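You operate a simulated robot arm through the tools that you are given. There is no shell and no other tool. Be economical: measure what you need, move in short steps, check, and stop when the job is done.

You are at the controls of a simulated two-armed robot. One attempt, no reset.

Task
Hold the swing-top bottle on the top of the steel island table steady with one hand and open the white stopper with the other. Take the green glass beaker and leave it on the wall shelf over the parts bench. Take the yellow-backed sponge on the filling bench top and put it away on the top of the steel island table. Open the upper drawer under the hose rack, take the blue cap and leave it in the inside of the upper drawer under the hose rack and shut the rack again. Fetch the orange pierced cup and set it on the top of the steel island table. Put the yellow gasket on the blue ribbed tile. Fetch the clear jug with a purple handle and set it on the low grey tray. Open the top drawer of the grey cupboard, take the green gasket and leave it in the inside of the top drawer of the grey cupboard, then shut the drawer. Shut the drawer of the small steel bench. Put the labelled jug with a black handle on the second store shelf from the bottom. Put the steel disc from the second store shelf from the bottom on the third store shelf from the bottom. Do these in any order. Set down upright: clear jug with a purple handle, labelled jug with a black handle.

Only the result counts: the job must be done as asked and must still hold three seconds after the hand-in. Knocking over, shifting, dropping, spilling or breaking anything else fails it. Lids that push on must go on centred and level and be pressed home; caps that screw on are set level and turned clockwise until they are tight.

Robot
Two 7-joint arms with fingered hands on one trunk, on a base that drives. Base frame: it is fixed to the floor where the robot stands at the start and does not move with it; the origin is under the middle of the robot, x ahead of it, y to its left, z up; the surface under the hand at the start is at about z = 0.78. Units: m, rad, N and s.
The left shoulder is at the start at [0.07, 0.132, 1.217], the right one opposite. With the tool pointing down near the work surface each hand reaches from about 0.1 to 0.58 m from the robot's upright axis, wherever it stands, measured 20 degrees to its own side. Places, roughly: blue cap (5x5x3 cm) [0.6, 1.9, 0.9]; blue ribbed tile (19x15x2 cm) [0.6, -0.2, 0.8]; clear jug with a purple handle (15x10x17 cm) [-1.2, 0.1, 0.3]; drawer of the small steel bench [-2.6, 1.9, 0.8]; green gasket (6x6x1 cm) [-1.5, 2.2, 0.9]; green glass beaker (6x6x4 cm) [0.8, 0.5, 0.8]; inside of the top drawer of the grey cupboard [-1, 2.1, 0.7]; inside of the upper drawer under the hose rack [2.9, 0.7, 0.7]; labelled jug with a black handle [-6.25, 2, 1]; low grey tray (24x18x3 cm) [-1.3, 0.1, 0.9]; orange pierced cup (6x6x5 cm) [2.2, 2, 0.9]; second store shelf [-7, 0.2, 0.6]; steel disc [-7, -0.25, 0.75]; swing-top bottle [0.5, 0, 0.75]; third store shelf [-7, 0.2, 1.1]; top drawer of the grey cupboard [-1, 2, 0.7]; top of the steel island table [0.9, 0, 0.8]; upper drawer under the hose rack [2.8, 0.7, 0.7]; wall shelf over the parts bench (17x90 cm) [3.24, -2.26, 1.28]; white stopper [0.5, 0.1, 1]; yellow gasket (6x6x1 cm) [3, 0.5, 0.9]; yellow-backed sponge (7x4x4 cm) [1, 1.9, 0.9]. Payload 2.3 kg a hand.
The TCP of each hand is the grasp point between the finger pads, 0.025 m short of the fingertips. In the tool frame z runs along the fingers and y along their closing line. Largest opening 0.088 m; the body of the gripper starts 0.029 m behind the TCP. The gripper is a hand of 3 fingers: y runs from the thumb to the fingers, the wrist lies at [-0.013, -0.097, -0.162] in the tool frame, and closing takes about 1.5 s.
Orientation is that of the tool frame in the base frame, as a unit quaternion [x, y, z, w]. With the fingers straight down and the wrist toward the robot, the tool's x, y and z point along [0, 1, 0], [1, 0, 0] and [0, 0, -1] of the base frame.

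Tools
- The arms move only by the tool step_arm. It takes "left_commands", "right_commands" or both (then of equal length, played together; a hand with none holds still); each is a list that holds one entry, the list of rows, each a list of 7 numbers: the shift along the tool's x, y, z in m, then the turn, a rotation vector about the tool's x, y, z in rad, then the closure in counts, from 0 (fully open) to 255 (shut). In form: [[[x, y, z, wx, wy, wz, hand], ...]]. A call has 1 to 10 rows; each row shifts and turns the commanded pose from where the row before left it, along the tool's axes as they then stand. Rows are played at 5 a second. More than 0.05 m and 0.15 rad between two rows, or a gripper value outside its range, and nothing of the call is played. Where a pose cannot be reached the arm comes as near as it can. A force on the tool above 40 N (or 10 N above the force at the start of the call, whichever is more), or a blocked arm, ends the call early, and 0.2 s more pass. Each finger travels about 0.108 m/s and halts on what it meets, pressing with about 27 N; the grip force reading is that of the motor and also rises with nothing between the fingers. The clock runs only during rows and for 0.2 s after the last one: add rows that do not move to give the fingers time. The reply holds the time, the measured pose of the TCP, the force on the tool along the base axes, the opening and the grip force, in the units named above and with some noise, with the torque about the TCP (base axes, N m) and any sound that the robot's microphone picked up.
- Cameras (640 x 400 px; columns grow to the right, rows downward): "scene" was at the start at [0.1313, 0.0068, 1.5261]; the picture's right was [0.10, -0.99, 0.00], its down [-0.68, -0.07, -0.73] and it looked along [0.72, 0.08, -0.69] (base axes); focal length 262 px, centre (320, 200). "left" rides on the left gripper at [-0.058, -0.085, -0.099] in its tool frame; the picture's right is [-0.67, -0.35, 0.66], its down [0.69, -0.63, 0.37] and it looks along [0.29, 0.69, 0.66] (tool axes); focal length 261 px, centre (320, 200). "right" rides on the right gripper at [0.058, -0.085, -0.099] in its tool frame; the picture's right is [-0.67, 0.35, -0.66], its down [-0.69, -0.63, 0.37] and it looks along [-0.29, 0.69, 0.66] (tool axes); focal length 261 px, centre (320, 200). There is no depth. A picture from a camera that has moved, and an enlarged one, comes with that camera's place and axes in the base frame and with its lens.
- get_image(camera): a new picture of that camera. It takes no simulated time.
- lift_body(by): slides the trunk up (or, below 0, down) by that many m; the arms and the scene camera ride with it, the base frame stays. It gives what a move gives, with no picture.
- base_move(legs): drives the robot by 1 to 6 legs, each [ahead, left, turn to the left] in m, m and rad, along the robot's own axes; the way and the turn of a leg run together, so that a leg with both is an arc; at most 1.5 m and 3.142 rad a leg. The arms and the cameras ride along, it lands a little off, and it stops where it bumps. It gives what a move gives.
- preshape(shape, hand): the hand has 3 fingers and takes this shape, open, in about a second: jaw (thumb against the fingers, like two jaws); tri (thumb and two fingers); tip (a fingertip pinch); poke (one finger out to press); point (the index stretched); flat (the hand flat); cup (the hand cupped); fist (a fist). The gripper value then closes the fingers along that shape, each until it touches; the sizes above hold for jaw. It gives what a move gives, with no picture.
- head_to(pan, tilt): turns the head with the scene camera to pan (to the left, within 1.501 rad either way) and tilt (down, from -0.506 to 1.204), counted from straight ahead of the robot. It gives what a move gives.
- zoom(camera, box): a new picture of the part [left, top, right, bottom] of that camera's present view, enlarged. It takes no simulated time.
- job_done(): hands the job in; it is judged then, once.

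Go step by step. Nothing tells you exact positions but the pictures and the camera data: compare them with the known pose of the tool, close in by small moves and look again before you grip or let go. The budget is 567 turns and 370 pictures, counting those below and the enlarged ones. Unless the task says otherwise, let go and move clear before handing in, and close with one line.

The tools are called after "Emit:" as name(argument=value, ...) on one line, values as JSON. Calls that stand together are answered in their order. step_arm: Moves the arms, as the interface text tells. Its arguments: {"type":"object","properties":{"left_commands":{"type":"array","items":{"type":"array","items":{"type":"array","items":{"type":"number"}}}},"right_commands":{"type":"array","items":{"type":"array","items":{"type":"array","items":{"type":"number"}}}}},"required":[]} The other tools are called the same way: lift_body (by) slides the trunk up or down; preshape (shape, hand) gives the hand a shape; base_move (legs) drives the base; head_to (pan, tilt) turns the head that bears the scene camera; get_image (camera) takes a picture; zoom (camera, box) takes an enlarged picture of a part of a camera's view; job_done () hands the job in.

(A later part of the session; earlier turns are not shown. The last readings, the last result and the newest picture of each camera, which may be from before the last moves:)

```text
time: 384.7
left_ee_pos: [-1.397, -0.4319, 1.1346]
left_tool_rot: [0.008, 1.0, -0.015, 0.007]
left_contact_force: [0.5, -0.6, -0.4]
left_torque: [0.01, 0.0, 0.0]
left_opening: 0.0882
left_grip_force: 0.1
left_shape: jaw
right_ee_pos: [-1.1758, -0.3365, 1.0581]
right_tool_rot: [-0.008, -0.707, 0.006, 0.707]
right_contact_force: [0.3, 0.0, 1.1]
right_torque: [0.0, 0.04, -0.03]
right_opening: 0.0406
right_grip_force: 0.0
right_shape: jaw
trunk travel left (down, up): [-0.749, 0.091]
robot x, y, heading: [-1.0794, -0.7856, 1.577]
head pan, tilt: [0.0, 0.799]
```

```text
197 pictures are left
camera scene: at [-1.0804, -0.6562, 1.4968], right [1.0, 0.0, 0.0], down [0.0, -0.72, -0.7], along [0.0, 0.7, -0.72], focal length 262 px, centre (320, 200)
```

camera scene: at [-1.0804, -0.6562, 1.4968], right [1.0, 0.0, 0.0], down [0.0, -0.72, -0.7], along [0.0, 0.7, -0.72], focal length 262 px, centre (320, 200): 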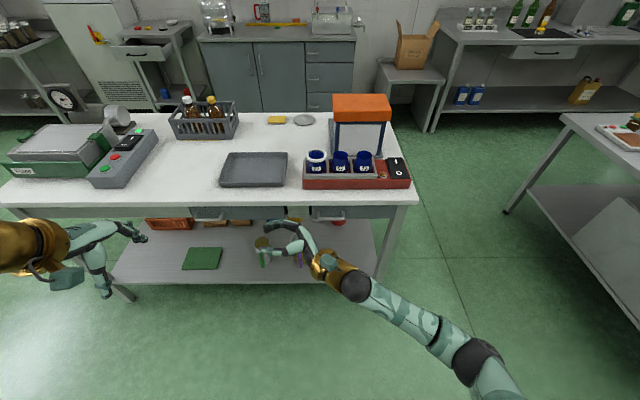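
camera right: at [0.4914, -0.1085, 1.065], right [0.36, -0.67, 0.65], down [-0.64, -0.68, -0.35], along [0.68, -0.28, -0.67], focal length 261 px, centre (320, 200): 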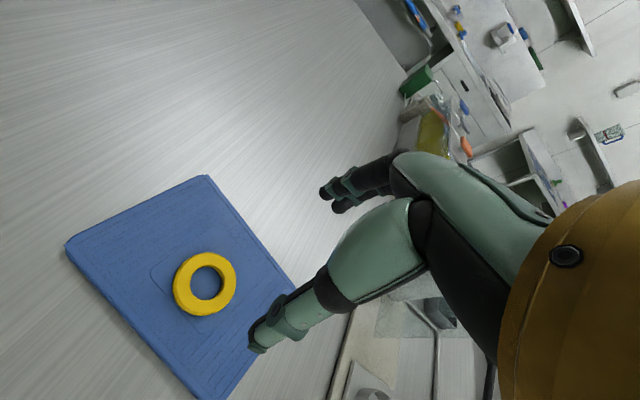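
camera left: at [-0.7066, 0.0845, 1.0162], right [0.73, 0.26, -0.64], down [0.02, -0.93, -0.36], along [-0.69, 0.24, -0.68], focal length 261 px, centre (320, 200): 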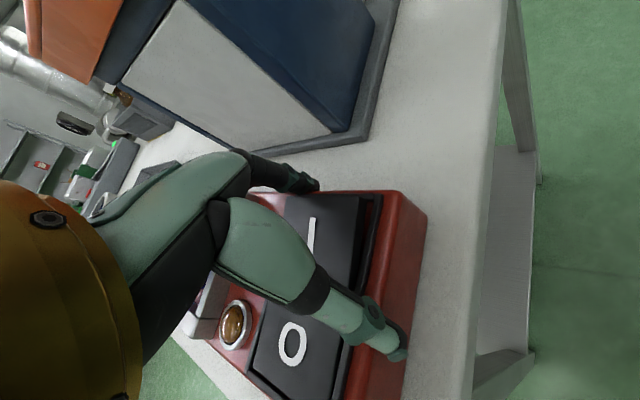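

Right hand has the wanted pose. Lowering the trunk to the shelf level.

Emit:
lift_body(by=-0.735)

Emit:
head_to(pan=0, tilt=0.5)

Emit:
get_image(camera="scene")

Emit:
get_image(camera="right")

```text
refused: -0.735 is not a number from -0.4 to 0.4
```

```text
time: 385.5
left_ee_pos: [-1.397, -0.4327, 1.1349]
left_tool_rot: [0.008, 1.0, -0.016, 0.007]
left_contact_force: [-0.9, -0.2, -0.8]
left_torque: [0.0, -0.03, -0.01]
left_opening: 0.0882
left_grip_force: 0.1
left_shape: jaw
right_ee_pos: [-1.1749, -0.3364, 1.0578]
right_tool_rot: [-0.007, -0.707, 0.006, 0.707]
right_contact_force: [-0.1, 0.0, -0.3]
right_torque: [-0.01, 0.02, -0.03]
right_opening: 0.0405
right_grip_force: 0.0
right_shape: jaw
trunk travel left (down, up): [-0.749, 0.091]
robot x, y, heading: [-1.0792, -0.7873, 1.573]
head pan, tilt: [0.0, 0.499]
```

```text
196 pictures are left
camera scene: at [-1.081, -0.6461, 1.5227], right [1.0, 0.0, 0.0], down [0.0, -0.48, -0.88], along [0.0, 0.88, -0.48], focal length 262 px, centre (320, 200)
```

scene: 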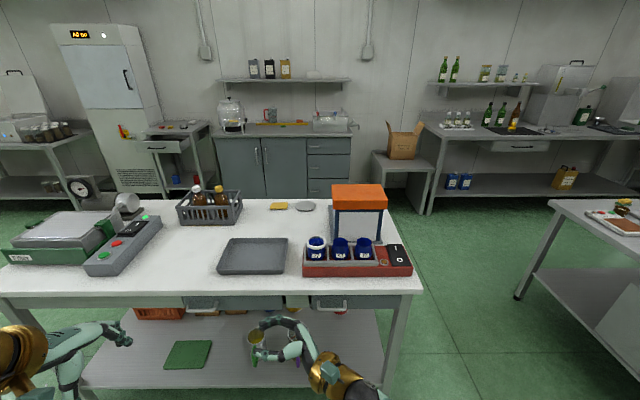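

```text
195 pictures are left
camera right: at [-1.0755, -0.4215, 1.1166], right [0.66, 0.34, -0.68], down [-0.37, -0.64, -0.67], along [-0.66, 0.69, -0.3], focal length 261 px, centre (320, 200)
```

right: 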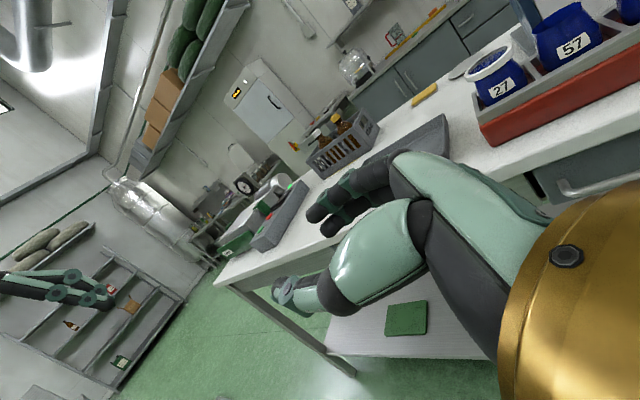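

Emit:
lift_body(by=-0.4)

Emit:
lift_body(by=-0.335)

Emit:
get_image(camera="scene")

Emit:
get_image(camera="right")

```text
time: 389.3
left_ee_pos: [-1.3981, -0.4331, 0.7354]
left_tool_rot: [0.008, 1.0, -0.017, 0.007]
left_contact_force: [0.4, 0.9, -1.3]
left_torque: [-0.01, -0.01, -0.01]
left_opening: 0.0882
left_grip_force: 0.2
left_shape: jaw
right_ee_pos: [-1.1755, -0.3379, 0.6581]
right_tool_rot: [-0.007, -0.707, 0.006, 0.707]
right_contact_force: [-0.8, 0.5, -0.1]
right_torque: [0.02, -0.03, -0.01]
right_opening: 0.0406
right_grip_force: 0.1
right_shape: jaw
trunk travel left (down, up): [-0.349, 0.491]
robot x, y, heading: [-1.0792, -0.7879, 1.572]
head pan, tilt: [0.0, 0.499]
```

```text
time: 392.6
left_ee_pos: [-1.3982, -0.4336, 0.4003]
left_tool_rot: [0.007, 1.0, -0.016, 0.008]
left_contact_force: [-0.5, -0.4, -0.3]
left_torque: [0.0, -0.01, -0.01]
left_opening: 0.0882
left_grip_force: 0.1
left_shape: jaw
right_ee_pos: [-1.1755, -0.3383, 0.3223]
right_tool_rot: [0.007, 0.707, -0.005, -0.707]
right_contact_force: [0.4, 0.4, -0.2]
right_torque: [0.02, -0.02, 0.0]
right_opening: 0.0407
right_grip_force: 0.1
right_shape: jaw
trunk travel left (down, up): [-0.014, 0.826]
robot x, y, heading: [-1.0821, -0.7848, 1.578]
head pan, tilt: [0.0, 0.499]
```

```text
194 pictures are left
camera scene: at [-1.081, -0.6462, 0.7878], right [1.0, 0.0, 0.0], down [0.0, -0.48, -0.88], along [0.0, 0.88, -0.48], focal length 262 px, centre (320, 200)
```

scene: 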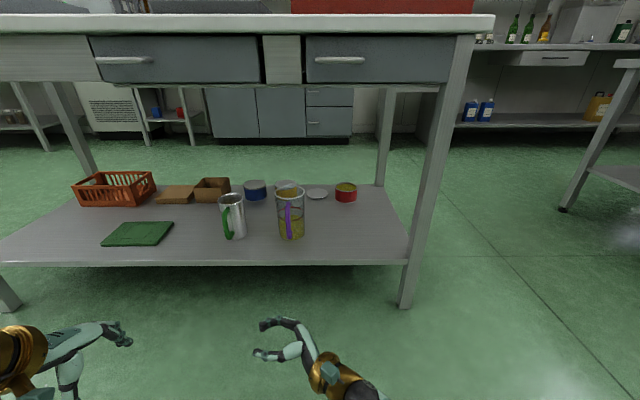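

```text
193 pictures are left
camera right: at [-1.0755, -0.4217, 0.3816], right [0.66, 0.34, -0.68], down [-0.37, -0.64, -0.67], along [-0.66, 0.69, -0.3], focal length 261 px, centre (320, 200)
```

right: 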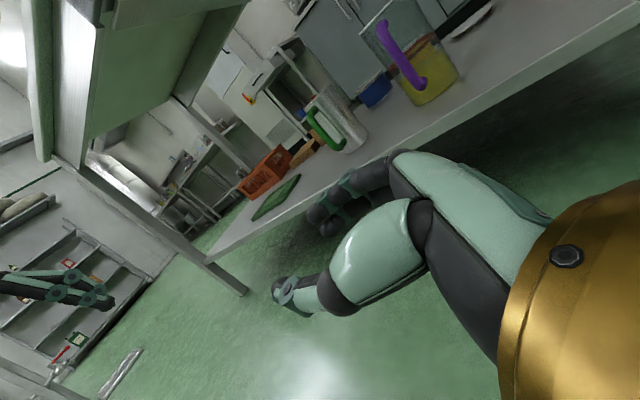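

Refined: shelf z≈0.20, handle bar at about (-1.187, 0.078, 0.313). I'll tuck the left hand away first, then drive in so the right hand is beside the handle.

Emit:
step_arm(left_commands=[[[0, -0.03, -0.03, 0, 0, 0, 0], [0, -0.03, -0.03, 0, 0, 0, 0], [0.02, -0.03, -0.03, 0, 0, 0, 0], [0.02, -0.03, -0.03, 0, 0, 0, 0]]])

Emit:
base_move(legs=[[0, -0.09, 0], [0.3, 0, 0]])

Emit:
get_image(camera="scene")

Emit:
get_image(camera="right")

```text
time: 393.6
left_ee_pos: [-1.442, -0.55, 0.5258]
left_tool_rot: [0.008, 1.0, -0.015, 0.007]
left_contact_force: [0.3, -0.2, -0.1]
left_torque: [-0.03, -0.01, 0.03]
left_opening: 0.088
left_grip_force: 0.0
left_shape: jaw
right_ee_pos: [-1.1753, -0.3376, 0.3226]
right_tool_rot: [0.007, 0.707, -0.006, -0.707]
right_contact_force: [0.0, -0.4, -1.0]
right_torque: [-0.01, 0.0, 0.03]
right_opening: 0.0402
right_grip_force: 0.1
right_shape: jaw
trunk travel left (down, up): [-0.014, 0.826]
robot x, y, heading: [-1.0791, -0.783, 1.572]
head pan, tilt: [0.0, 0.499]
```

```text
time: 396.4
left_ee_pos: [-1.3524, -0.2521, 0.5236]
left_tool_rot: [0.008, 1.0, -0.016, 0.008]
left_contact_force: [0.2, 1.9, -1.2]
left_torque: [-0.02, -0.02, 0.01]
left_opening: 0.088
left_grip_force: 0.1
left_shape: jaw
right_ee_pos: [-1.0863, -0.041, 0.3242]
right_tool_rot: [0.008, 0.707, -0.006, -0.707]
right_contact_force: [0.4, -0.2, 0.5]
right_torque: [0.0, 0.01, 0.02]
right_opening: 0.0408
right_grip_force: 0.1
right_shape: jaw
trunk travel left (down, up): [-0.014, 0.826]
robot x, y, heading: [-0.9871, -0.486, 1.572]
head pan, tilt: [0.0, 0.499]
```

```text
192 pictures are left
camera scene: at [-0.9915, -0.3496, 0.7878], right [1.0, 0.0, 0.0], down [0.0, -0.48, -0.88], along [0.0, 0.88, -0.48], focal length 262 px, centre (320, 200)
```

scene: 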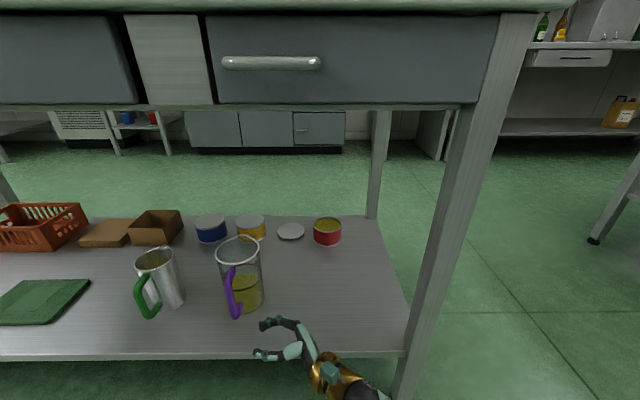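

```text
191 pictures are left
camera right: at [-0.9857, -0.125, 0.3816], right [0.66, 0.33, -0.68], down [-0.37, -0.64, -0.67], along [-0.66, 0.69, -0.3], focal length 261 px, centre (320, 200)
```

right: 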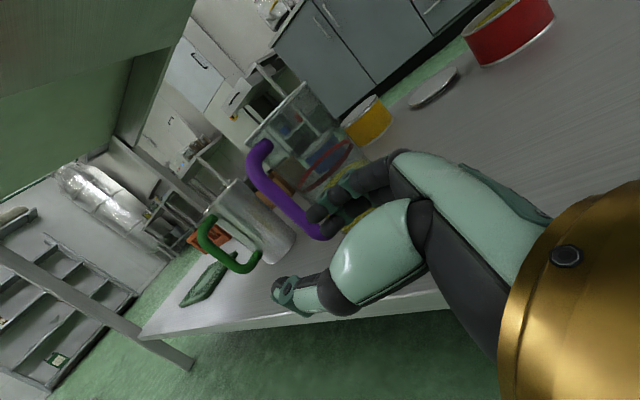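

Emit:
step_arm(right_commands=[[[0, 0.03, 0, 0, 0, 0, 139], [0, 0.03, 0, 0, 0, 0, 139], [0, 0.03, 0, 0, 0, 0, 139], [0, 0, 0, 0, 0, 0, 139]]])

Emit:
get_image(camera="right")

Emit:
zoom(camera="scene", box=[180, 210, 360, 370])

```text
time: 397.4
left_ee_pos: [-1.3526, -0.2513, 0.5237]
left_tool_rot: [0.008, 1.0, -0.015, 0.008]
left_contact_force: [-0.5, -0.1, -0.3]
left_torque: [0.05, 0.0, -0.01]
left_opening: 0.088
left_grip_force: 0.0
left_shape: jaw
right_ee_pos: [-1.0861, 0.0488, 0.3201]
right_tool_rot: [0.007, 0.707, -0.006, -0.707]
right_contact_force: [-0.2, 0.2, 0.6]
right_torque: [0.02, 0.01, 0.0]
right_opening: 0.0405
right_grip_force: 0.1
right_shape: jaw
trunk travel left (down, up): [-0.014, 0.826]
robot x, y, heading: [-0.987, -0.4895, 1.575]
head pan, tilt: [0.0, 0.499]
```

```text
190 pictures are left
camera right: at [-0.9858, -0.0347, 0.3799], right [0.66, 0.34, -0.68], down [-0.37, -0.64, -0.67], along [-0.66, 0.69, -0.3], focal length 261 px, centre (320, 200)
```

right: 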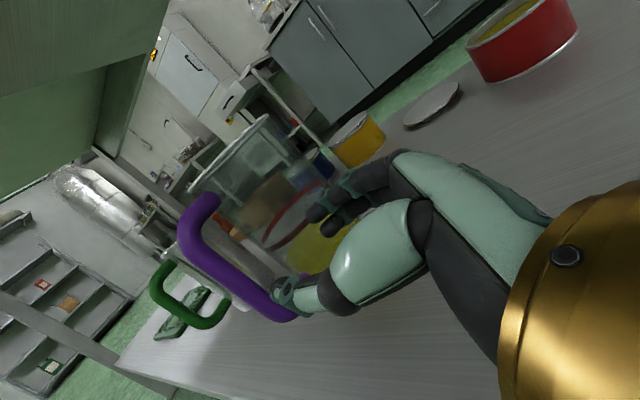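

```text
2.50 times, centred on (270, 290) of scene
camera zoom: at [-0.9916, -0.3496, 0.7878], right [1.0, 0.0, 0.0], down [0.0, -0.48, -0.88], along [0.0, 0.88, -0.48], focal length 654 px, centre (445, -25)
```

zoom: 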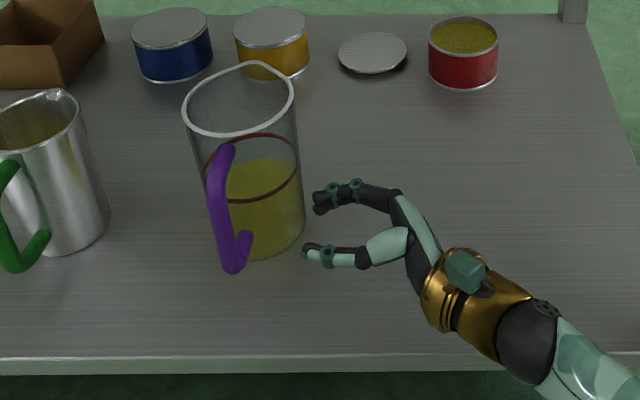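

Emit:
step_arm(right_commands=[[[0.005, 0.013, 0, 0, 0, 0, 139], [0, 0, 0.025, 0, 0, 0, 139], [0, 0, 0.025, 0, 0, 0, 139], [0, 0, 0.015, 0, 0, 0, 139], [0, 0, 0, 0, 0, 0, 139]]])

Emit:
zoom(camera="scene", box=[180, 210, 360, 370])

Emit:
get_image(camera="right")

```text
time: 398.6
left_ee_pos: [-1.3514, -0.2507, 0.5245]
left_tool_rot: [0.009, 1.0, -0.017, 0.007]
left_contact_force: [0.4, 0.4, -0.2]
left_torque: [0.0, 0.0, 0.04]
left_opening: 0.0883
left_grip_force: 0.1
left_shape: jaw
right_ee_pos: [-1.1416, 0.0605, 0.3255]
right_tool_rot: [0.007, 0.708, -0.006, -0.707]
right_contact_force: [0.8, -0.6, 0.2]
right_torque: [0.01, -0.01, 0.02]
right_opening: 0.0403
right_grip_force: 0.1
right_shape: jaw
right hand out of reach, approached as far as the arm can: row 4
trunk travel left (down, up): [-0.014, 0.826]
robot x, y, heading: [-0.9885, -0.4883, 1.569]
head pan, tilt: [0.0, 0.499]
```

```text
2.50 times, centred on (270, 290) of scene
camera zoom: at [-0.9915, -0.3496, 0.7878], right [1.0, 0.0, 0.0], down [0.0, -0.48, -0.88], along [0.0, 0.88, -0.48], focal length 654 px, centre (445, -25)
```

zoom: 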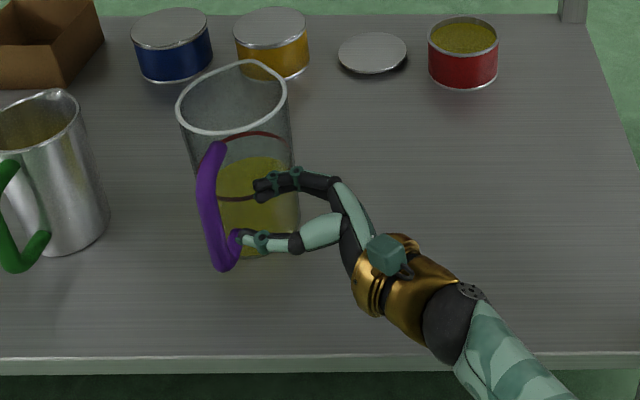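

```text
187 pictures are left
camera right: at [-1.0417, -0.0246, 0.3851], right [0.66, 0.33, -0.68], down [-0.37, -0.64, -0.67], along [-0.66, 0.69, -0.3], focal length 261 px, centre (320, 200)
```

right: 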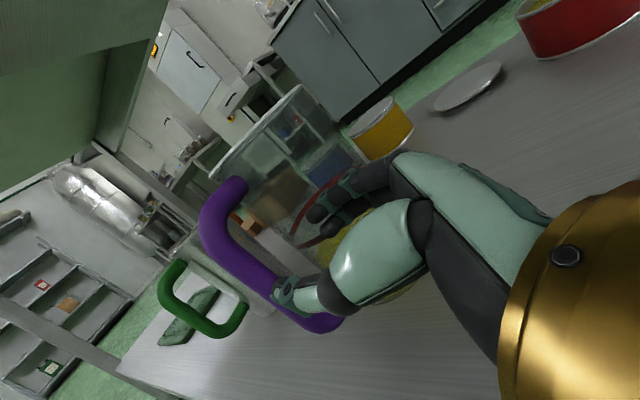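

Emit:
base_move(legs=[[0, 0.042, 0]])

Emit:
zoom(camera="scene", box=[180, 210, 360, 370])

Emit:
get_image(camera="right")

```text
time: 399.4
left_ee_pos: [-1.3944, -0.2513, 0.5249]
left_tool_rot: [0.008, 1.0, -0.016, 0.009]
left_contact_force: [-0.4, 0.9, 0.9]
left_torque: [0.01, -0.01, 0.0]
left_opening: 0.0879
left_grip_force: 0.0
left_shape: jaw
right_ee_pos: [-1.1833, 0.0598, 0.3261]
right_tool_rot: [-0.008, -0.707, 0.006, 0.707]
right_contact_force: [-0.9, -0.1, -0.8]
right_torque: [-0.02, -0.01, -0.02]
right_opening: 0.0401
right_grip_force: 0.0
right_shape: jaw
trunk travel left (down, up): [-0.014, 0.826]
robot x, y, heading: [-1.0309, -0.4872, 1.576]
head pan, tilt: [0.0, 0.499]
```

```text
2.50 times, centred on (270, 290) of scene
camera zoom: at [-1.0333, -0.3497, 0.7877], right [1.0, 0.0, 0.0], down [0.0, -0.48, -0.88], along [0.0, 0.88, -0.48], focal length 654 px, centre (445, -25)
```

zoom: 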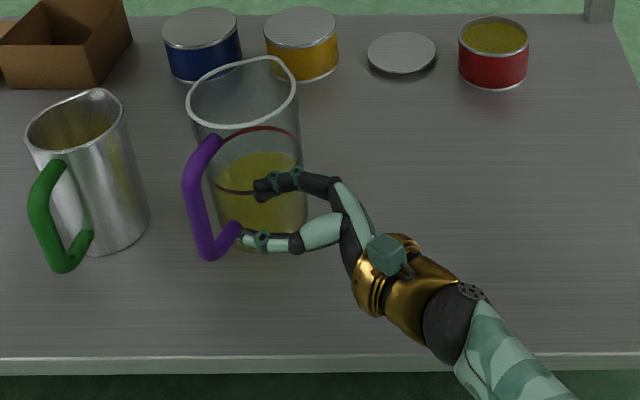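

```text
185 pictures are left
camera right: at [-1.0836, -0.0246, 0.3849], right [0.66, 0.33, -0.68], down [-0.37, -0.64, -0.67], along [-0.66, 0.69, -0.3], focal length 261 px, centre (320, 200)
```

right: 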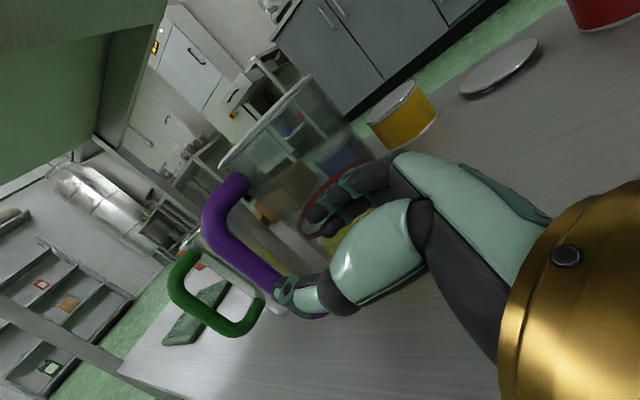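

The thumb nudged the handle and turned the jug a little. I'll back the hand out to the right and re-measure the handle.

Emit:
base_move(legs=[[0, -0.1, 0]])

Emit:
zoom(camera="scene", box=[150, 210, 330, 370])

Emit:
zoom(camera="right", box=[120, 100, 420, 340])

```text
time: 400.6
left_ee_pos: [-1.2957, -0.2506, 0.5242]
left_tool_rot: [0.008, 1.0, -0.016, 0.008]
left_contact_force: [0.0, -0.2, 0.5]
left_torque: [-0.03, 0.0, -0.03]
left_opening: 0.0882
left_grip_force: 0.1
left_shape: jaw
right_ee_pos: [-1.0843, 0.0585, 0.3271]
right_tool_rot: [0.007, 0.707, -0.006, -0.707]
right_contact_force: [0.5, 0.6, -0.8]
right_torque: [-0.01, 0.03, -0.03]
right_opening: 0.0399
right_grip_force: 0.1
right_shape: jaw
trunk travel left (down, up): [-0.014, 0.826]
robot x, y, heading: [-0.9316, -0.4875, 1.567]
head pan, tilt: [0.0, 0.499]
```

```text
2.50 times, centred on (240, 290) of scene
camera zoom: at [-0.9343, -0.3495, 0.7878], right [1.0, 0.0, 0.0], down [0.0, -0.48, -0.88], along [0.0, 0.88, -0.48], focal length 654 px, centre (520, -25)
```

zoom: 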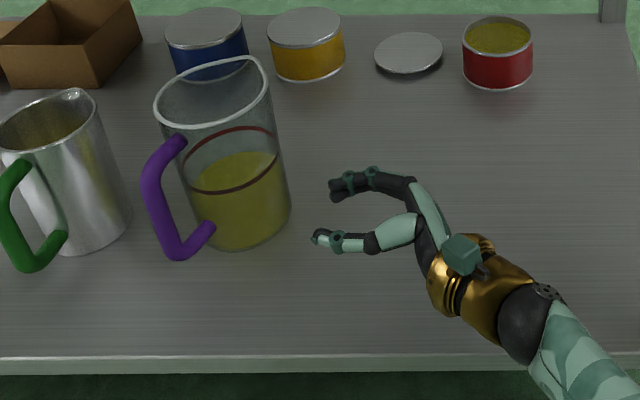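

```text
1.67 times, centred on (270, 220) of right
camera zoom: at [-0.9847, -0.0245, 0.3849], right [0.66, 0.33, -0.68], down [-0.37, -0.64, -0.67], along [-0.66, 0.69, -0.3], focal length 434 px, centre (403, 167)
```

zoom: 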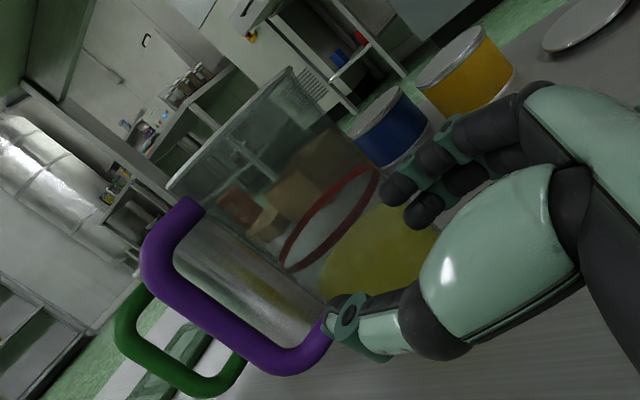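

Handle bar now measured at (-1.243, 0.052), z 0.285–0.38. Adjusting the hand 8 mm nearer and opening slightly before inserting again.

Emit:
step_arm(right_commands=[[[0.003, -0.007, 0, 0, 0, 0, 122], [0, 0, 0, 0, 0, 0, 122]]])

Emit:
base_move(legs=[[0, 0.105, 0]])

Emit:
zoom(camera="scene", box=[180, 210, 360, 370])

Emit:
zoom(camera="right", box=[120, 100, 420, 340])

```text
time: 401.2
left_ee_pos: [-1.2959, -0.2504, 0.524]
left_tool_rot: [0.008, 1.0, -0.017, 0.008]
left_contact_force: [-0.4, -0.1, 0.3]
left_torque: [0.01, 0.01, -0.02]
left_opening: 0.0877
left_grip_force: 0.1
left_shape: jaw
right_ee_pos: [-1.0839, 0.0524, 0.3291]
right_tool_rot: [-0.007, -0.707, 0.006, 0.708]
right_contact_force: [0.2, -0.2, 0.8]
right_torque: [0.02, 0.01, 0.0]
right_opening: 0.0453
right_grip_force: 0.1
right_shape: jaw
trunk travel left (down, up): [-0.014, 0.826]
robot x, y, heading: [-0.9352, -0.4874, 1.575]
head pan, tilt: [0.0, 0.499]
```

```text
time: 402.4
left_ee_pos: [-1.3997, -0.2507, 0.5239]
left_tool_rot: [0.008, 1.0, -0.016, 0.008]
left_contact_force: [0.8, -0.6, 0.4]
left_torque: [-0.02, 0.01, 0.03]
left_opening: 0.0881
left_grip_force: 0.1
left_shape: jaw
right_ee_pos: [-1.1892, 0.053, 0.3302]
right_tool_rot: [-0.007, -0.707, 0.006, 0.707]
right_contact_force: [-0.1, 0.8, 0.0]
right_torque: [0.0, 0.01, 0.0]
right_opening: 0.0455
right_grip_force: 0.0
right_shape: jaw
trunk travel left (down, up): [-0.014, 0.826]
robot x, y, heading: [-1.0375, -0.4923, 1.57]
head pan, tilt: [0.0, 0.499]
```

```text
2.50 times, centred on (270, 290) of scene
camera zoom: at [-1.0386, -0.3497, 0.7878], right [1.0, 0.0, 0.0], down [0.0, -0.48, -0.88], along [0.0, 0.88, -0.48], focal length 654 px, centre (445, -25)
```

zoom: 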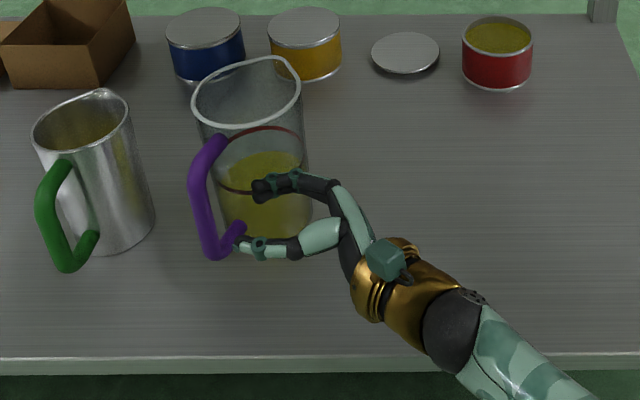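

```text
1.67 times, centred on (270, 220) of right
camera zoom: at [-1.0888, -0.0318, 0.3882], right [0.66, 0.33, -0.68], down [-0.37, -0.64, -0.67], along [-0.66, 0.69, -0.3], focal length 434 px, centre (403, 167)
```

zoom: 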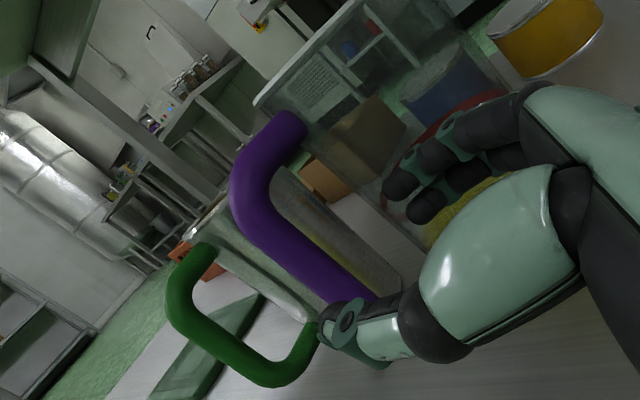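

Emit:
base_move(legs=[[0, 0.03, 0]])

Emit:
zoom(camera="scene", box=[180, 210, 360, 370])

Emit:
zoom(camera="right", box=[120, 100, 420, 340])

```text
time: 403.2
left_ee_pos: [-1.4297, -0.2521, 0.5234]
left_tool_rot: [0.007, 1.0, -0.015, 0.008]
left_contact_force: [-0.1, -0.5, -0.4]
left_torque: [-0.03, 0.03, 0.02]
left_opening: 0.0883
left_grip_force: 0.0
left_shape: jaw
right_ee_pos: [-1.219, 0.053, 0.3297]
right_tool_rot: [0.008, 0.707, -0.007, -0.707]
right_contact_force: [-0.4, -0.7, -0.6]
right_torque: [-0.01, 0.0, 0.0]
right_opening: 0.0454
right_grip_force: 0.0
right_shape: jaw
trunk travel left (down, up): [-0.014, 0.826]
robot x, y, heading: [-1.0666, -0.4874, 1.576]
head pan, tilt: [0.0, 0.499]
```

```text
2.50 times, centred on (270, 290) of scene
camera zoom: at [-1.0686, -0.3498, 0.7878], right [1.0, 0.0, 0.0], down [0.0, -0.48, -0.88], along [0.0, 0.88, -0.48], focal length 654 px, centre (445, -25)
```

zoom: 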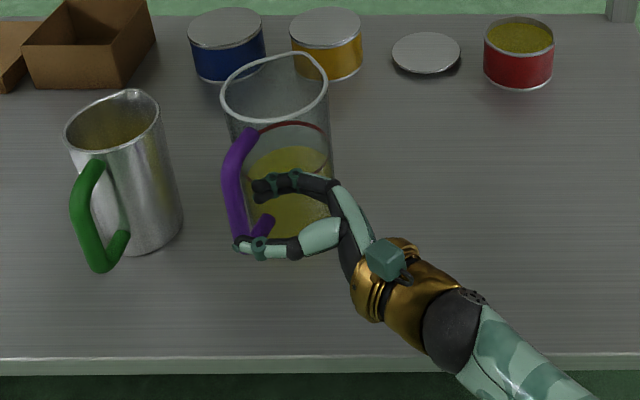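

```text
1.67 times, centred on (270, 220) of right
camera zoom: at [-1.1189, -0.0318, 0.3882], right [0.66, 0.33, -0.68], down [-0.37, -0.64, -0.67], along [-0.66, 0.69, -0.3], focal length 434 px, centre (403, 167)
```

zoom: 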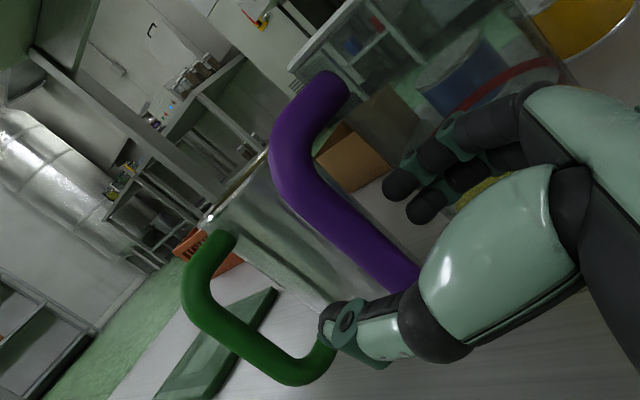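

Emit:
base_move(legs=[[0, 0.028, 0]])

Emit:
zoom(camera="scene", box=[180, 210, 360, 370])

Emit:
zoom(camera="right", box=[120, 100, 420, 340])

```text
time: 404.0
left_ee_pos: [-1.4582, -0.2499, 0.5239]
left_tool_rot: [0.007, 1.0, -0.016, 0.008]
left_contact_force: [0.5, -0.4, -0.1]
left_torque: [0.0, 0.01, 0.02]
left_opening: 0.088
left_grip_force: 0.2
left_shape: jaw
right_ee_pos: [-1.2455, 0.0521, 0.329]
right_tool_rot: [-0.007, -0.707, 0.006, 0.707]
right_contact_force: [0.7, -0.2, -0.4]
right_torque: [-0.07, 0.0, 0.02]
right_opening: 0.0454
right_grip_force: 0.1
right_shape: jaw
trunk travel left (down, up): [-0.014, 0.826]
robot x, y, heading: [-1.0948, -0.4894, 1.578]
head pan, tilt: [0.0, 0.499]
```

```text
2.50 times, centred on (270, 290) of scene
camera zoom: at [-1.0967, -0.3499, 0.7878], right [1.0, 0.0, 0.0], down [0.0, -0.48, -0.88], along [0.0, 0.88, -0.48], focal length 654 px, centre (445, -25)
```

zoom: 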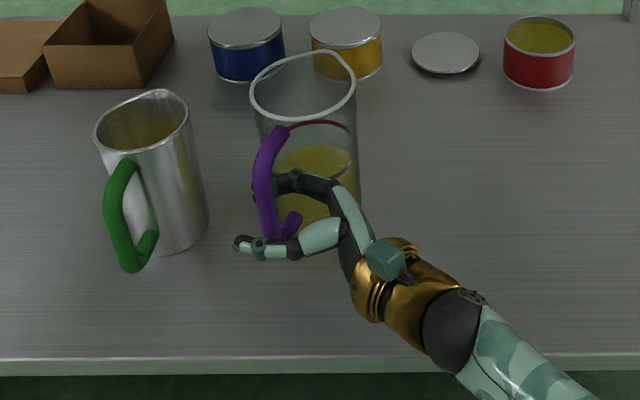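

```text
1.67 times, centred on (270, 220) of right
camera zoom: at [-1.147, -0.0319, 0.3882], right [0.66, 0.33, -0.68], down [-0.37, -0.64, -0.67], along [-0.66, 0.69, -0.3], focal length 434 px, centre (403, 167)
```

zoom: 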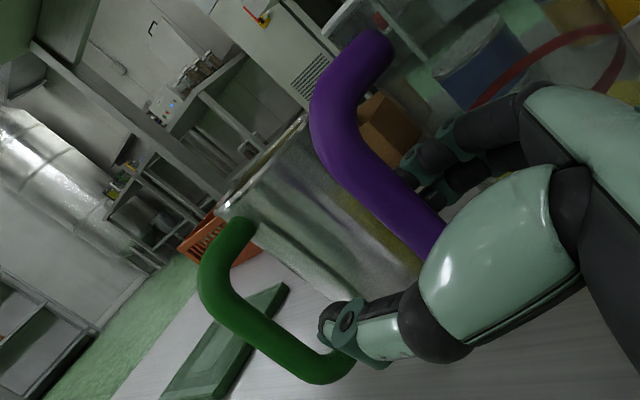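

Emit:
base_move(legs=[[0, 0.018, 0]])

Emit:
step_arm(right_commands=[[[0, 0, 0, 0, 0, 0, 150], [0, 0, 0, 0, 0, 0, 180], [0, 0, 0, 0, 0, 0, 220], [0, 0, 0, 0, 0, 0, 255], [0, 0, 0, 0, 0, 0, 255], [0, 0, 0, 0, 0, 0, 255]]])

Emit:
zoom(camera="scene", box=[180, 210, 360, 370])

Emit:
zoom(camera="right", box=[120, 100, 420, 340])

```text
time: 404.8
left_ee_pos: [-1.4756, -0.2519, 0.5238]
left_tool_rot: [0.008, 1.0, -0.016, 0.008]
left_contact_force: [-0.1, 0.2, 0.4]
left_torque: [-0.02, 0.01, 0.02]
left_opening: 0.0878
left_grip_force: 0.1
left_shape: jaw
right_ee_pos: [-1.2644, 0.0523, 0.3292]
right_tool_rot: [0.008, 0.708, -0.006, -0.706]
right_contact_force: [0.0, 0.2, 0.1]
right_torque: [0.0, 0.01, 0.02]
right_opening: 0.0456
right_grip_force: 0.0
right_shape: jaw
trunk travel left (down, up): [-0.014, 0.826]
robot x, y, heading: [-1.112, -0.4863, 1.577]
head pan, tilt: [0.0, 0.499]
```

```text
time: 406.2
left_ee_pos: [-1.4754, -0.252, 0.5239]
left_tool_rot: [0.007, 1.0, -0.016, 0.007]
left_contact_force: [-0.8, 0.3, -0.6]
left_torque: [-0.01, 0.03, -0.02]
left_opening: 0.0882
left_grip_force: 0.1
left_shape: jaw
right_ee_pos: [-1.2652, 0.0517, 0.3287]
right_tool_rot: [0.007, 0.707, -0.006, -0.707]
right_contact_force: [-1.5, -1.0, 0.9]
right_torque: [0.09, 0.01, 0.03]
right_opening: 0.0
right_grip_force: 27.1
right_shape: jaw
trunk travel left (down, up): [-0.014, 0.826]
robot x, y, heading: [-1.1142, -0.4889, 1.576]
head pan, tilt: [0.0, 0.499]
```

```text
2.50 times, centred on (270, 290) of scene
camera zoom: at [-1.1148, -0.3501, 0.7878], right [1.0, 0.0, 0.0], down [0.0, -0.48, -0.88], along [0.0, 0.88, -0.48], focal length 654 px, centre (445, -25)
```

zoom: 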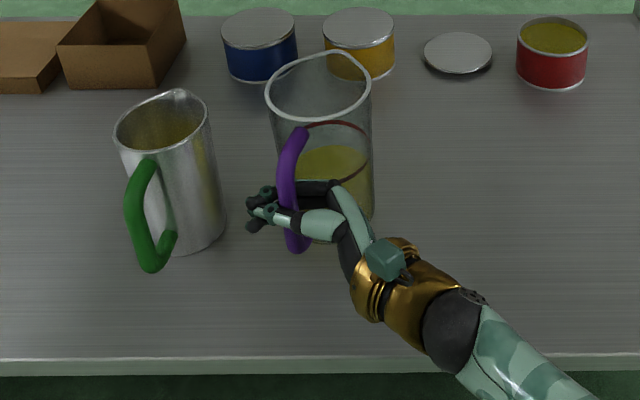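

```text
1.67 times, centred on (270, 220) of right
camera zoom: at [-1.1652, -0.032, 0.3884], right [0.66, 0.34, -0.68], down [-0.37, -0.64, -0.67], along [-0.66, 0.69, -0.3], focal length 434 px, centre (403, 167)
```

zoom: 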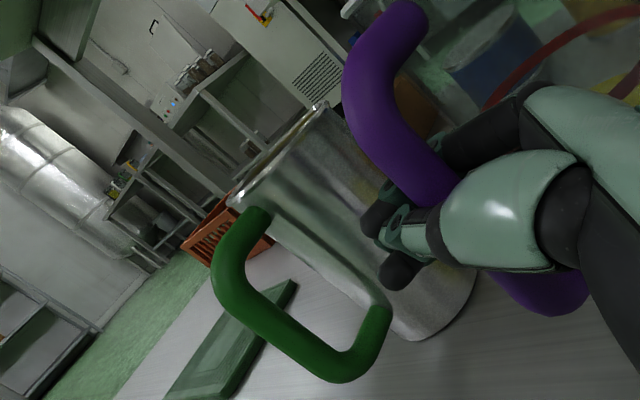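

The fingers closed past the bar without pinching it. I'll reopen, shift 15 mm back so that the pads meet the bar, and close again.

Emit:
step_arm(right_commands=[[[0, 0, 0, 0, 0, 0, 180], [0, 0, 0, 0, 0, 0, 122], [0, 0, 0, 0, 0, 0, 122], [0, 0, 0, 0, 0, 0, 122], [0, 0, -0.013, 0, 0, 0, 122], [0, 0, 0, 0, 0, 0, 150], [0, 0, 0, 0, 0, 0, 190], [0, 0, 0, 0, 0, 0, 255], [0, 0, 0, 0, 0, 0, 255], [0, 0, 0, 0, 0, 0, 255]]])

Emit:
zoom(camera="right", box=[120, 100, 420, 340])

```text
time: 408.4
left_ee_pos: [-1.4753, -0.2524, 0.5242]
left_tool_rot: [0.007, 1.0, -0.016, 0.007]
left_contact_force: [-0.3, 0.3, 0.6]
left_torque: [-0.02, 0.03, 0.03]
left_opening: 0.0884
left_grip_force: 0.0
left_shape: jaw
right_ee_pos: [-1.2524, 0.0518, 0.3294]
right_tool_rot: [-0.008, -0.707, 0.006, 0.707]
right_contact_force: [-1.1, -0.1, 0.4]
right_torque: [0.01, 0.0, -0.02]
right_opening: 0.0
right_grip_force: 27.0
right_shape: jaw
trunk travel left (down, up): [-0.014, 0.826]
robot x, y, heading: [-1.1167, -0.4905, 1.575]
head pan, tilt: [0.0, 0.499]
```

```text
1.67 times, centred on (270, 220) of right
camera zoom: at [-1.1524, -0.0318, 0.3882], right [0.66, 0.34, -0.68], down [-0.37, -0.64, -0.67], along [-0.66, 0.69, -0.3], focal length 434 px, centre (403, 167)
```

zoom: 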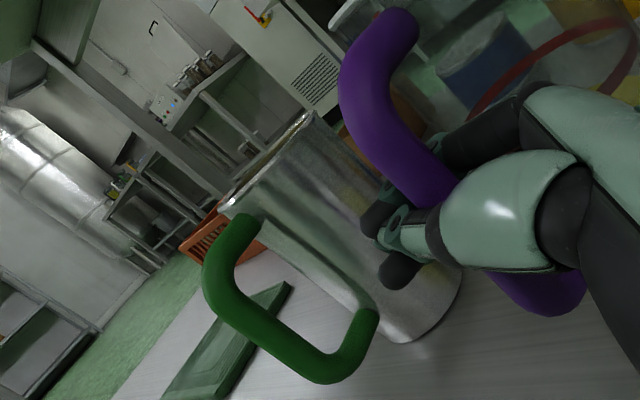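

Emit:
step_arm(right_commands=[[[0, 0, 0, 0, 0, 0, 180], [0, 0, 0, 0, 0, 0, 122], [0, 0, 0, 0, 0, 0, 122], [0, 0, 0, 0, 0, 0, 122], [0, 0, -0.015, 0, 0, 0, 122], [0, 0, 0, 0, 0, 0, 150], [0, 0, 0, 0, 0, 0, 190], [0, 0, 0, 0, 0, 0, 255], [0, 0, 0, 0, 0, 0, 255], [0, 0, 0, 0, 0, 0, 255]]])

Emit:
zoom(camera="right", box=[120, 100, 420, 340])

```text
time: 410.6
left_ee_pos: [-1.4751, -0.2511, 0.5241]
left_tool_rot: [0.007, 1.0, -0.015, 0.007]
left_contact_force: [0.0, 0.9, -0.3]
left_torque: [-0.03, 0.01, 0.01]
left_opening: 0.0883
left_grip_force: 0.0
left_shape: jaw
right_ee_pos: [-1.2373, 0.0518, 0.3301]
right_tool_rot: [0.007, 0.707, -0.007, -0.707]
right_contact_force: [-0.3, -1.2, 0.0]
right_torque: [-0.02, 0.0, -0.03]
right_opening: 0.0
right_grip_force: 27.4
right_shape: jaw
trunk travel left (down, up): [-0.014, 0.826]
robot x, y, heading: [-1.1097, -0.4899, 1.575]
head pan, tilt: [0.0, 0.499]
```

```text
1.67 times, centred on (270, 220) of right
camera zoom: at [-1.1373, -0.0319, 0.3881], right [0.66, 0.33, -0.68], down [-0.37, -0.64, -0.67], along [-0.66, 0.69, -0.3], focal length 434 px, centre (403, 167)
```

zoom: 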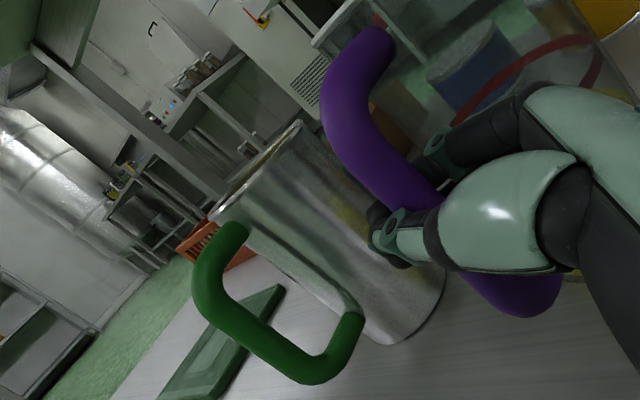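

Emit:
step_arm(right_commands=[[[0, 0, 0, 0, 0, 0, 180], [0, 0, 0, 0, 0, 0, 122], [0, 0, 0, 0, 0, 0, 122], [0, 0, 0, 0, 0, 0, 122], [0, 0, -0.018, 0, 0, 0, 122], [0, 0, 0, 0, 0, 0, 150], [0, 0, 0, 0, 0, 0, 190], [0, 0, 0, 0, 0, 0, 255], [0, 0, 0, 0, 0, 0, 255], [0, 0, 0, 0, 0, 0, 255]]])

Emit:
zoom(camera="right", box=[120, 100, 420, 340])

```text
time: 412.8
left_ee_pos: [-1.4761, -0.2522, 0.5248]
left_tool_rot: [0.007, 1.0, -0.015, 0.007]
left_contact_force: [-0.3, -0.1, -0.1]
left_torque: [0.0, 0.0, 0.01]
left_opening: 0.088
left_grip_force: 0.0
left_shape: jaw
right_ee_pos: [-1.2184, 0.0535, 0.3302]
right_tool_rot: [-0.008, -0.707, 0.006, 0.707]
right_contact_force: [0.0, -0.2, 0.4]
right_torque: [-0.03, 0.0, -0.07]
right_opening: 0.012
right_grip_force: 26.9
right_shape: jaw
trunk travel left (down, up): [-0.014, 0.826]
robot x, y, heading: [-1.1158, -0.4876, 1.573]
head pan, tilt: [0.0, 0.499]
```

```text
1.67 times, centred on (270, 220) of right
camera zoom: at [-1.1189, -0.0319, 0.3885], right [0.66, 0.33, -0.68], down [-0.37, -0.64, -0.67], along [-0.66, 0.69, -0.3], focal length 434 px, centre (403, 167)
```

zoom: 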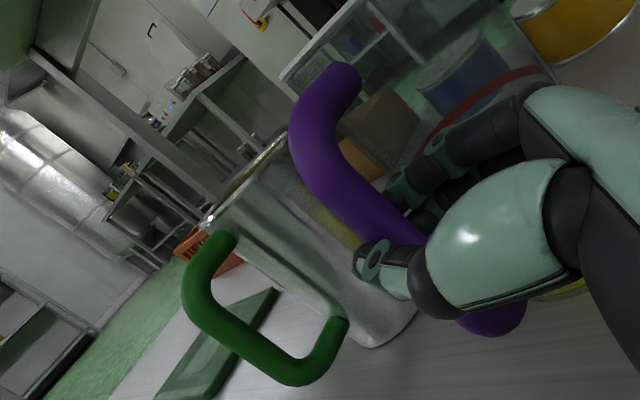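

Now the pads pinch the bar (0.012 m). Test lift of 3 cm by the trunk.

Emit:
lift_body(by=0.03)

Emit:
zoom(camera="scene", box=[150, 190, 390, 370])

```text
time: 413.6
left_ee_pos: [-1.4762, -0.2507, 0.5537]
left_tool_rot: [0.008, 1.0, -0.015, 0.007]
left_contact_force: [0.0, 0.3, -0.2]
left_torque: [-0.01, 0.01, 0.0]
left_opening: 0.0879
left_grip_force: 0.0
left_shape: jaw
right_ee_pos: [-1.2192, 0.0528, 0.3592]
right_tool_rot: [0.008, 0.707, -0.006, -0.707]
right_contact_force: [0.3, -1.0, -1.2]
right_torque: [-0.07, -0.03, 0.05]
right_opening: 0.0113
right_grip_force: 26.4
right_shape: jaw
trunk travel left (down, up): [-0.044, 0.796]
robot x, y, heading: [-1.1135, -0.49, 1.57]
head pan, tilt: [0.0, 0.499]
```

```text
2.22 times, centred on (270, 280) of scene
camera zoom: at [-1.1148, -0.3497, 0.8178], right [1.0, 0.0, 0.0], down [0.0, -0.48, -0.88], along [0.0, 0.88, -0.48], focal length 581 px, centre (431, 22)
```

zoom: 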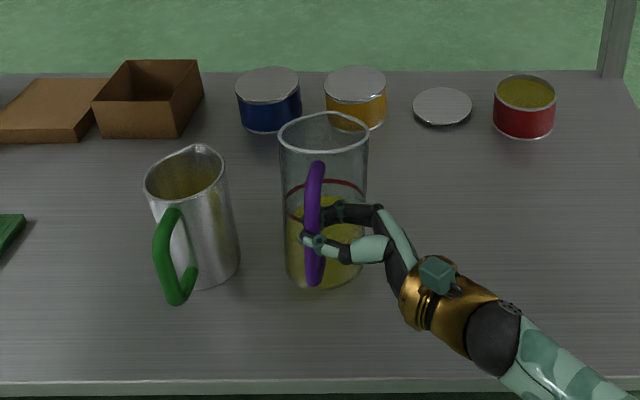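

Emit:
lift_body(by=0.05)

Emit:
get_image(camera="scene")

```text
time: 414.5
left_ee_pos: [-1.4757, -0.2511, 0.603]
left_tool_rot: [0.008, 1.0, -0.017, 0.008]
left_contact_force: [-0.1, -0.1, -0.3]
left_torque: [-0.03, -0.01, -0.01]
left_opening: 0.0882
left_grip_force: 0.1
left_shape: jaw
right_ee_pos: [-1.2177, 0.0529, 0.4095]
right_tool_rot: [-0.009, -0.707, 0.007, 0.707]
right_contact_force: [0.5, -0.2, -4.7]
right_torque: [-0.16, -0.06, -0.03]
right_opening: 0.0108
right_grip_force: 26.9
right_shape: jaw
trunk travel left (down, up): [-0.094, 0.746]
robot x, y, heading: [-1.1143, -0.487, 1.571]
head pan, tilt: [0.0, 0.499]
```

```text
170 pictures are left
camera scene: at [-1.1149, -0.349, 0.8676], right [1.0, 0.0, 0.0], down [0.0, -0.48, -0.88], along [0.0, 0.88, -0.48], focal length 262 px, centre (320, 200)
```

scene: 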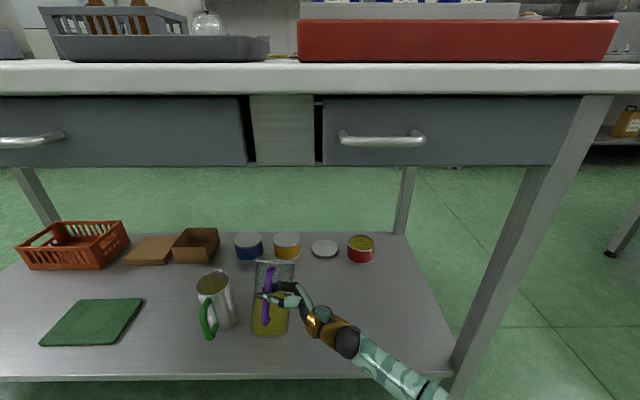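

Emit:
zoom(camera="scene", box=[180, 240, 340, 360])

Emit:
get_image(camera="right")

```text
3.33 times, centred on (260, 300) of scene
camera zoom: at [-1.1149, -0.349, 0.8676], right [1.0, 0.0, 0.0], down [0.0, -0.48, -0.88], along [0.0, 0.88, -0.48], focal length 872 px, centre (520, -133)
```

zoom: 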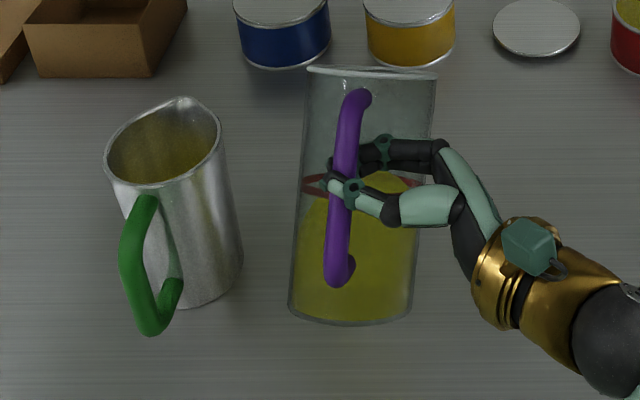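

```text
168 pictures are left
camera right: at [-1.1189, -0.0314, 0.4678], right [0.66, 0.33, -0.68], down [-0.37, -0.64, -0.67], along [-0.66, 0.69, -0.3], focal length 261 px, centre (320, 200)
```

right: 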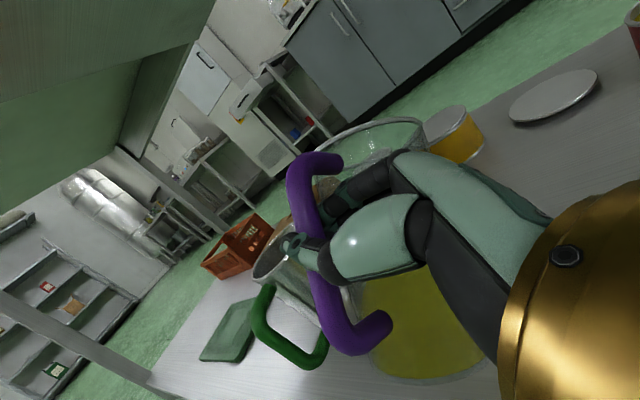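

The jug tips forward in the pinch. I'll rotate the hand backwards to bring the jug upright.

Emit:
step_arm(right_commands=[[[0, 0, 0, 0, 0, -0.08, 255], [0, 0, 0, 0, 0, -0.08, 255], [0, 0, 0, 0, 0, -0.08, 255], [0, 0, 0, 0, 0, -0.08, 255], [0, 0, 0, 0, 0, -0.08, 255], [0, 0, 0, 0, 0, 0, 255]]])

Emit:
zoom(camera="scene", box=[180, 240, 340, 360])

```text
time: 415.9
left_ee_pos: [-1.4756, -0.2507, 0.6035]
left_tool_rot: [0.007, 1.0, -0.017, 0.008]
left_contact_force: [-0.7, 0.1, 0.6]
left_torque: [0.0, 0.01, 0.02]
left_opening: 0.0882
left_grip_force: 0.1
left_shape: jaw
right_ee_pos: [-1.2193, 0.0518, 0.4093]
right_tool_rot: [-0.133, 0.695, 0.135, -0.694]
right_contact_force: [0.1, -0.4, -4.7]
right_torque: [-0.25, -0.07, 0.02]
right_opening: 0.0108
right_grip_force: 26.7
right_shape: jaw
trunk travel left (down, up): [-0.094, 0.746]
robot x, y, heading: [-1.113, -0.4895, 1.575]
head pan, tilt: [0.0, 0.499]
```

```text
3.33 times, centred on (260, 300) of scene
camera zoom: at [-1.1149, -0.349, 0.8676], right [1.0, 0.0, 0.0], down [0.0, -0.48, -0.88], along [0.0, 0.88, -0.48], focal length 872 px, centre (520, -133)
```

zoom: 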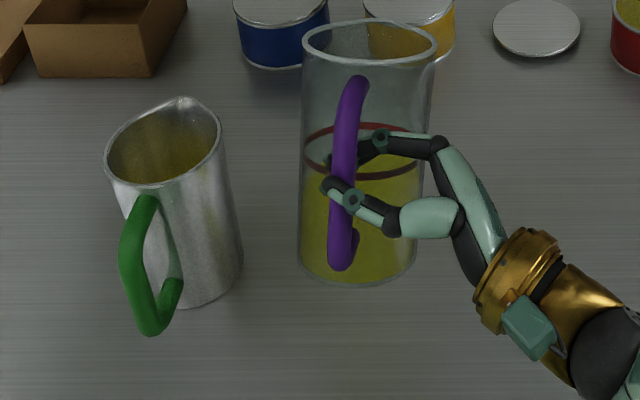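

Emit:
step_arm(right_commands=[[[0, 0, 0, 0, 0, -0.08, 255], [0, 0, 0, 0, 0, -0.08, 255], [0, 0, 0, 0, 0, -0.08, 255], [0, 0, 0, 0, 0, -0.08, 255], [0, 0, 0, 0, 0, 0, 255]]])

Emit:
zoom(camera="scene", box=[180, 220, 340, 360])

```text
time: 417.1
left_ee_pos: [-1.4759, -0.2504, 0.6033]
left_tool_rot: [0.007, 1.0, -0.015, 0.008]
left_contact_force: [0.0, 0.2, -0.5]
left_torque: [0.0, 0.01, -0.01]
left_opening: 0.0881
left_grip_force: 0.1
left_shape: jaw
right_ee_pos: [-1.216, 0.0269, 0.4188]
right_tool_rot: [0.242, -0.664, -0.244, 0.664]
right_contact_force: [-0.4, 0.2, -3.1]
right_torque: [-0.28, -0.05, -0.03]
right_opening: 0.0109
right_grip_force: 26.9
right_shape: jaw
right hand out of reach, approached as far as the arm can: row 1, 2, 3, 4
trunk travel left (down, up): [-0.094, 0.746]
robot x, y, heading: [-1.1122, -0.491, 1.574]
head pan, tilt: [0.0, 0.499]
```

```text
2.86 times, centred on (260, 290) of scene
camera zoom: at [-1.1149, -0.3491, 0.8676], right [1.0, 0.0, 0.0], down [0.0, -0.48, -0.88], along [0.0, 0.88, -0.48], focal length 747 px, centre (491, -57)
```

zoom: 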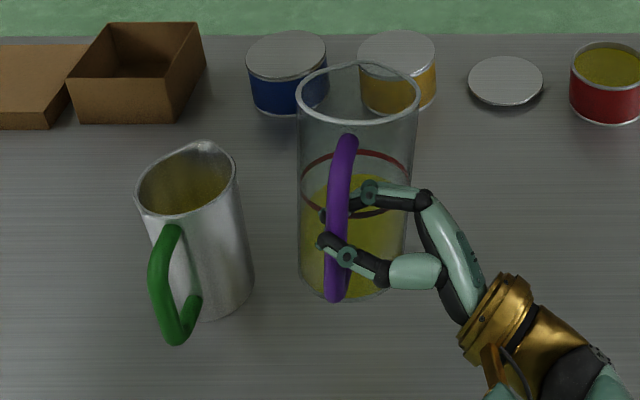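

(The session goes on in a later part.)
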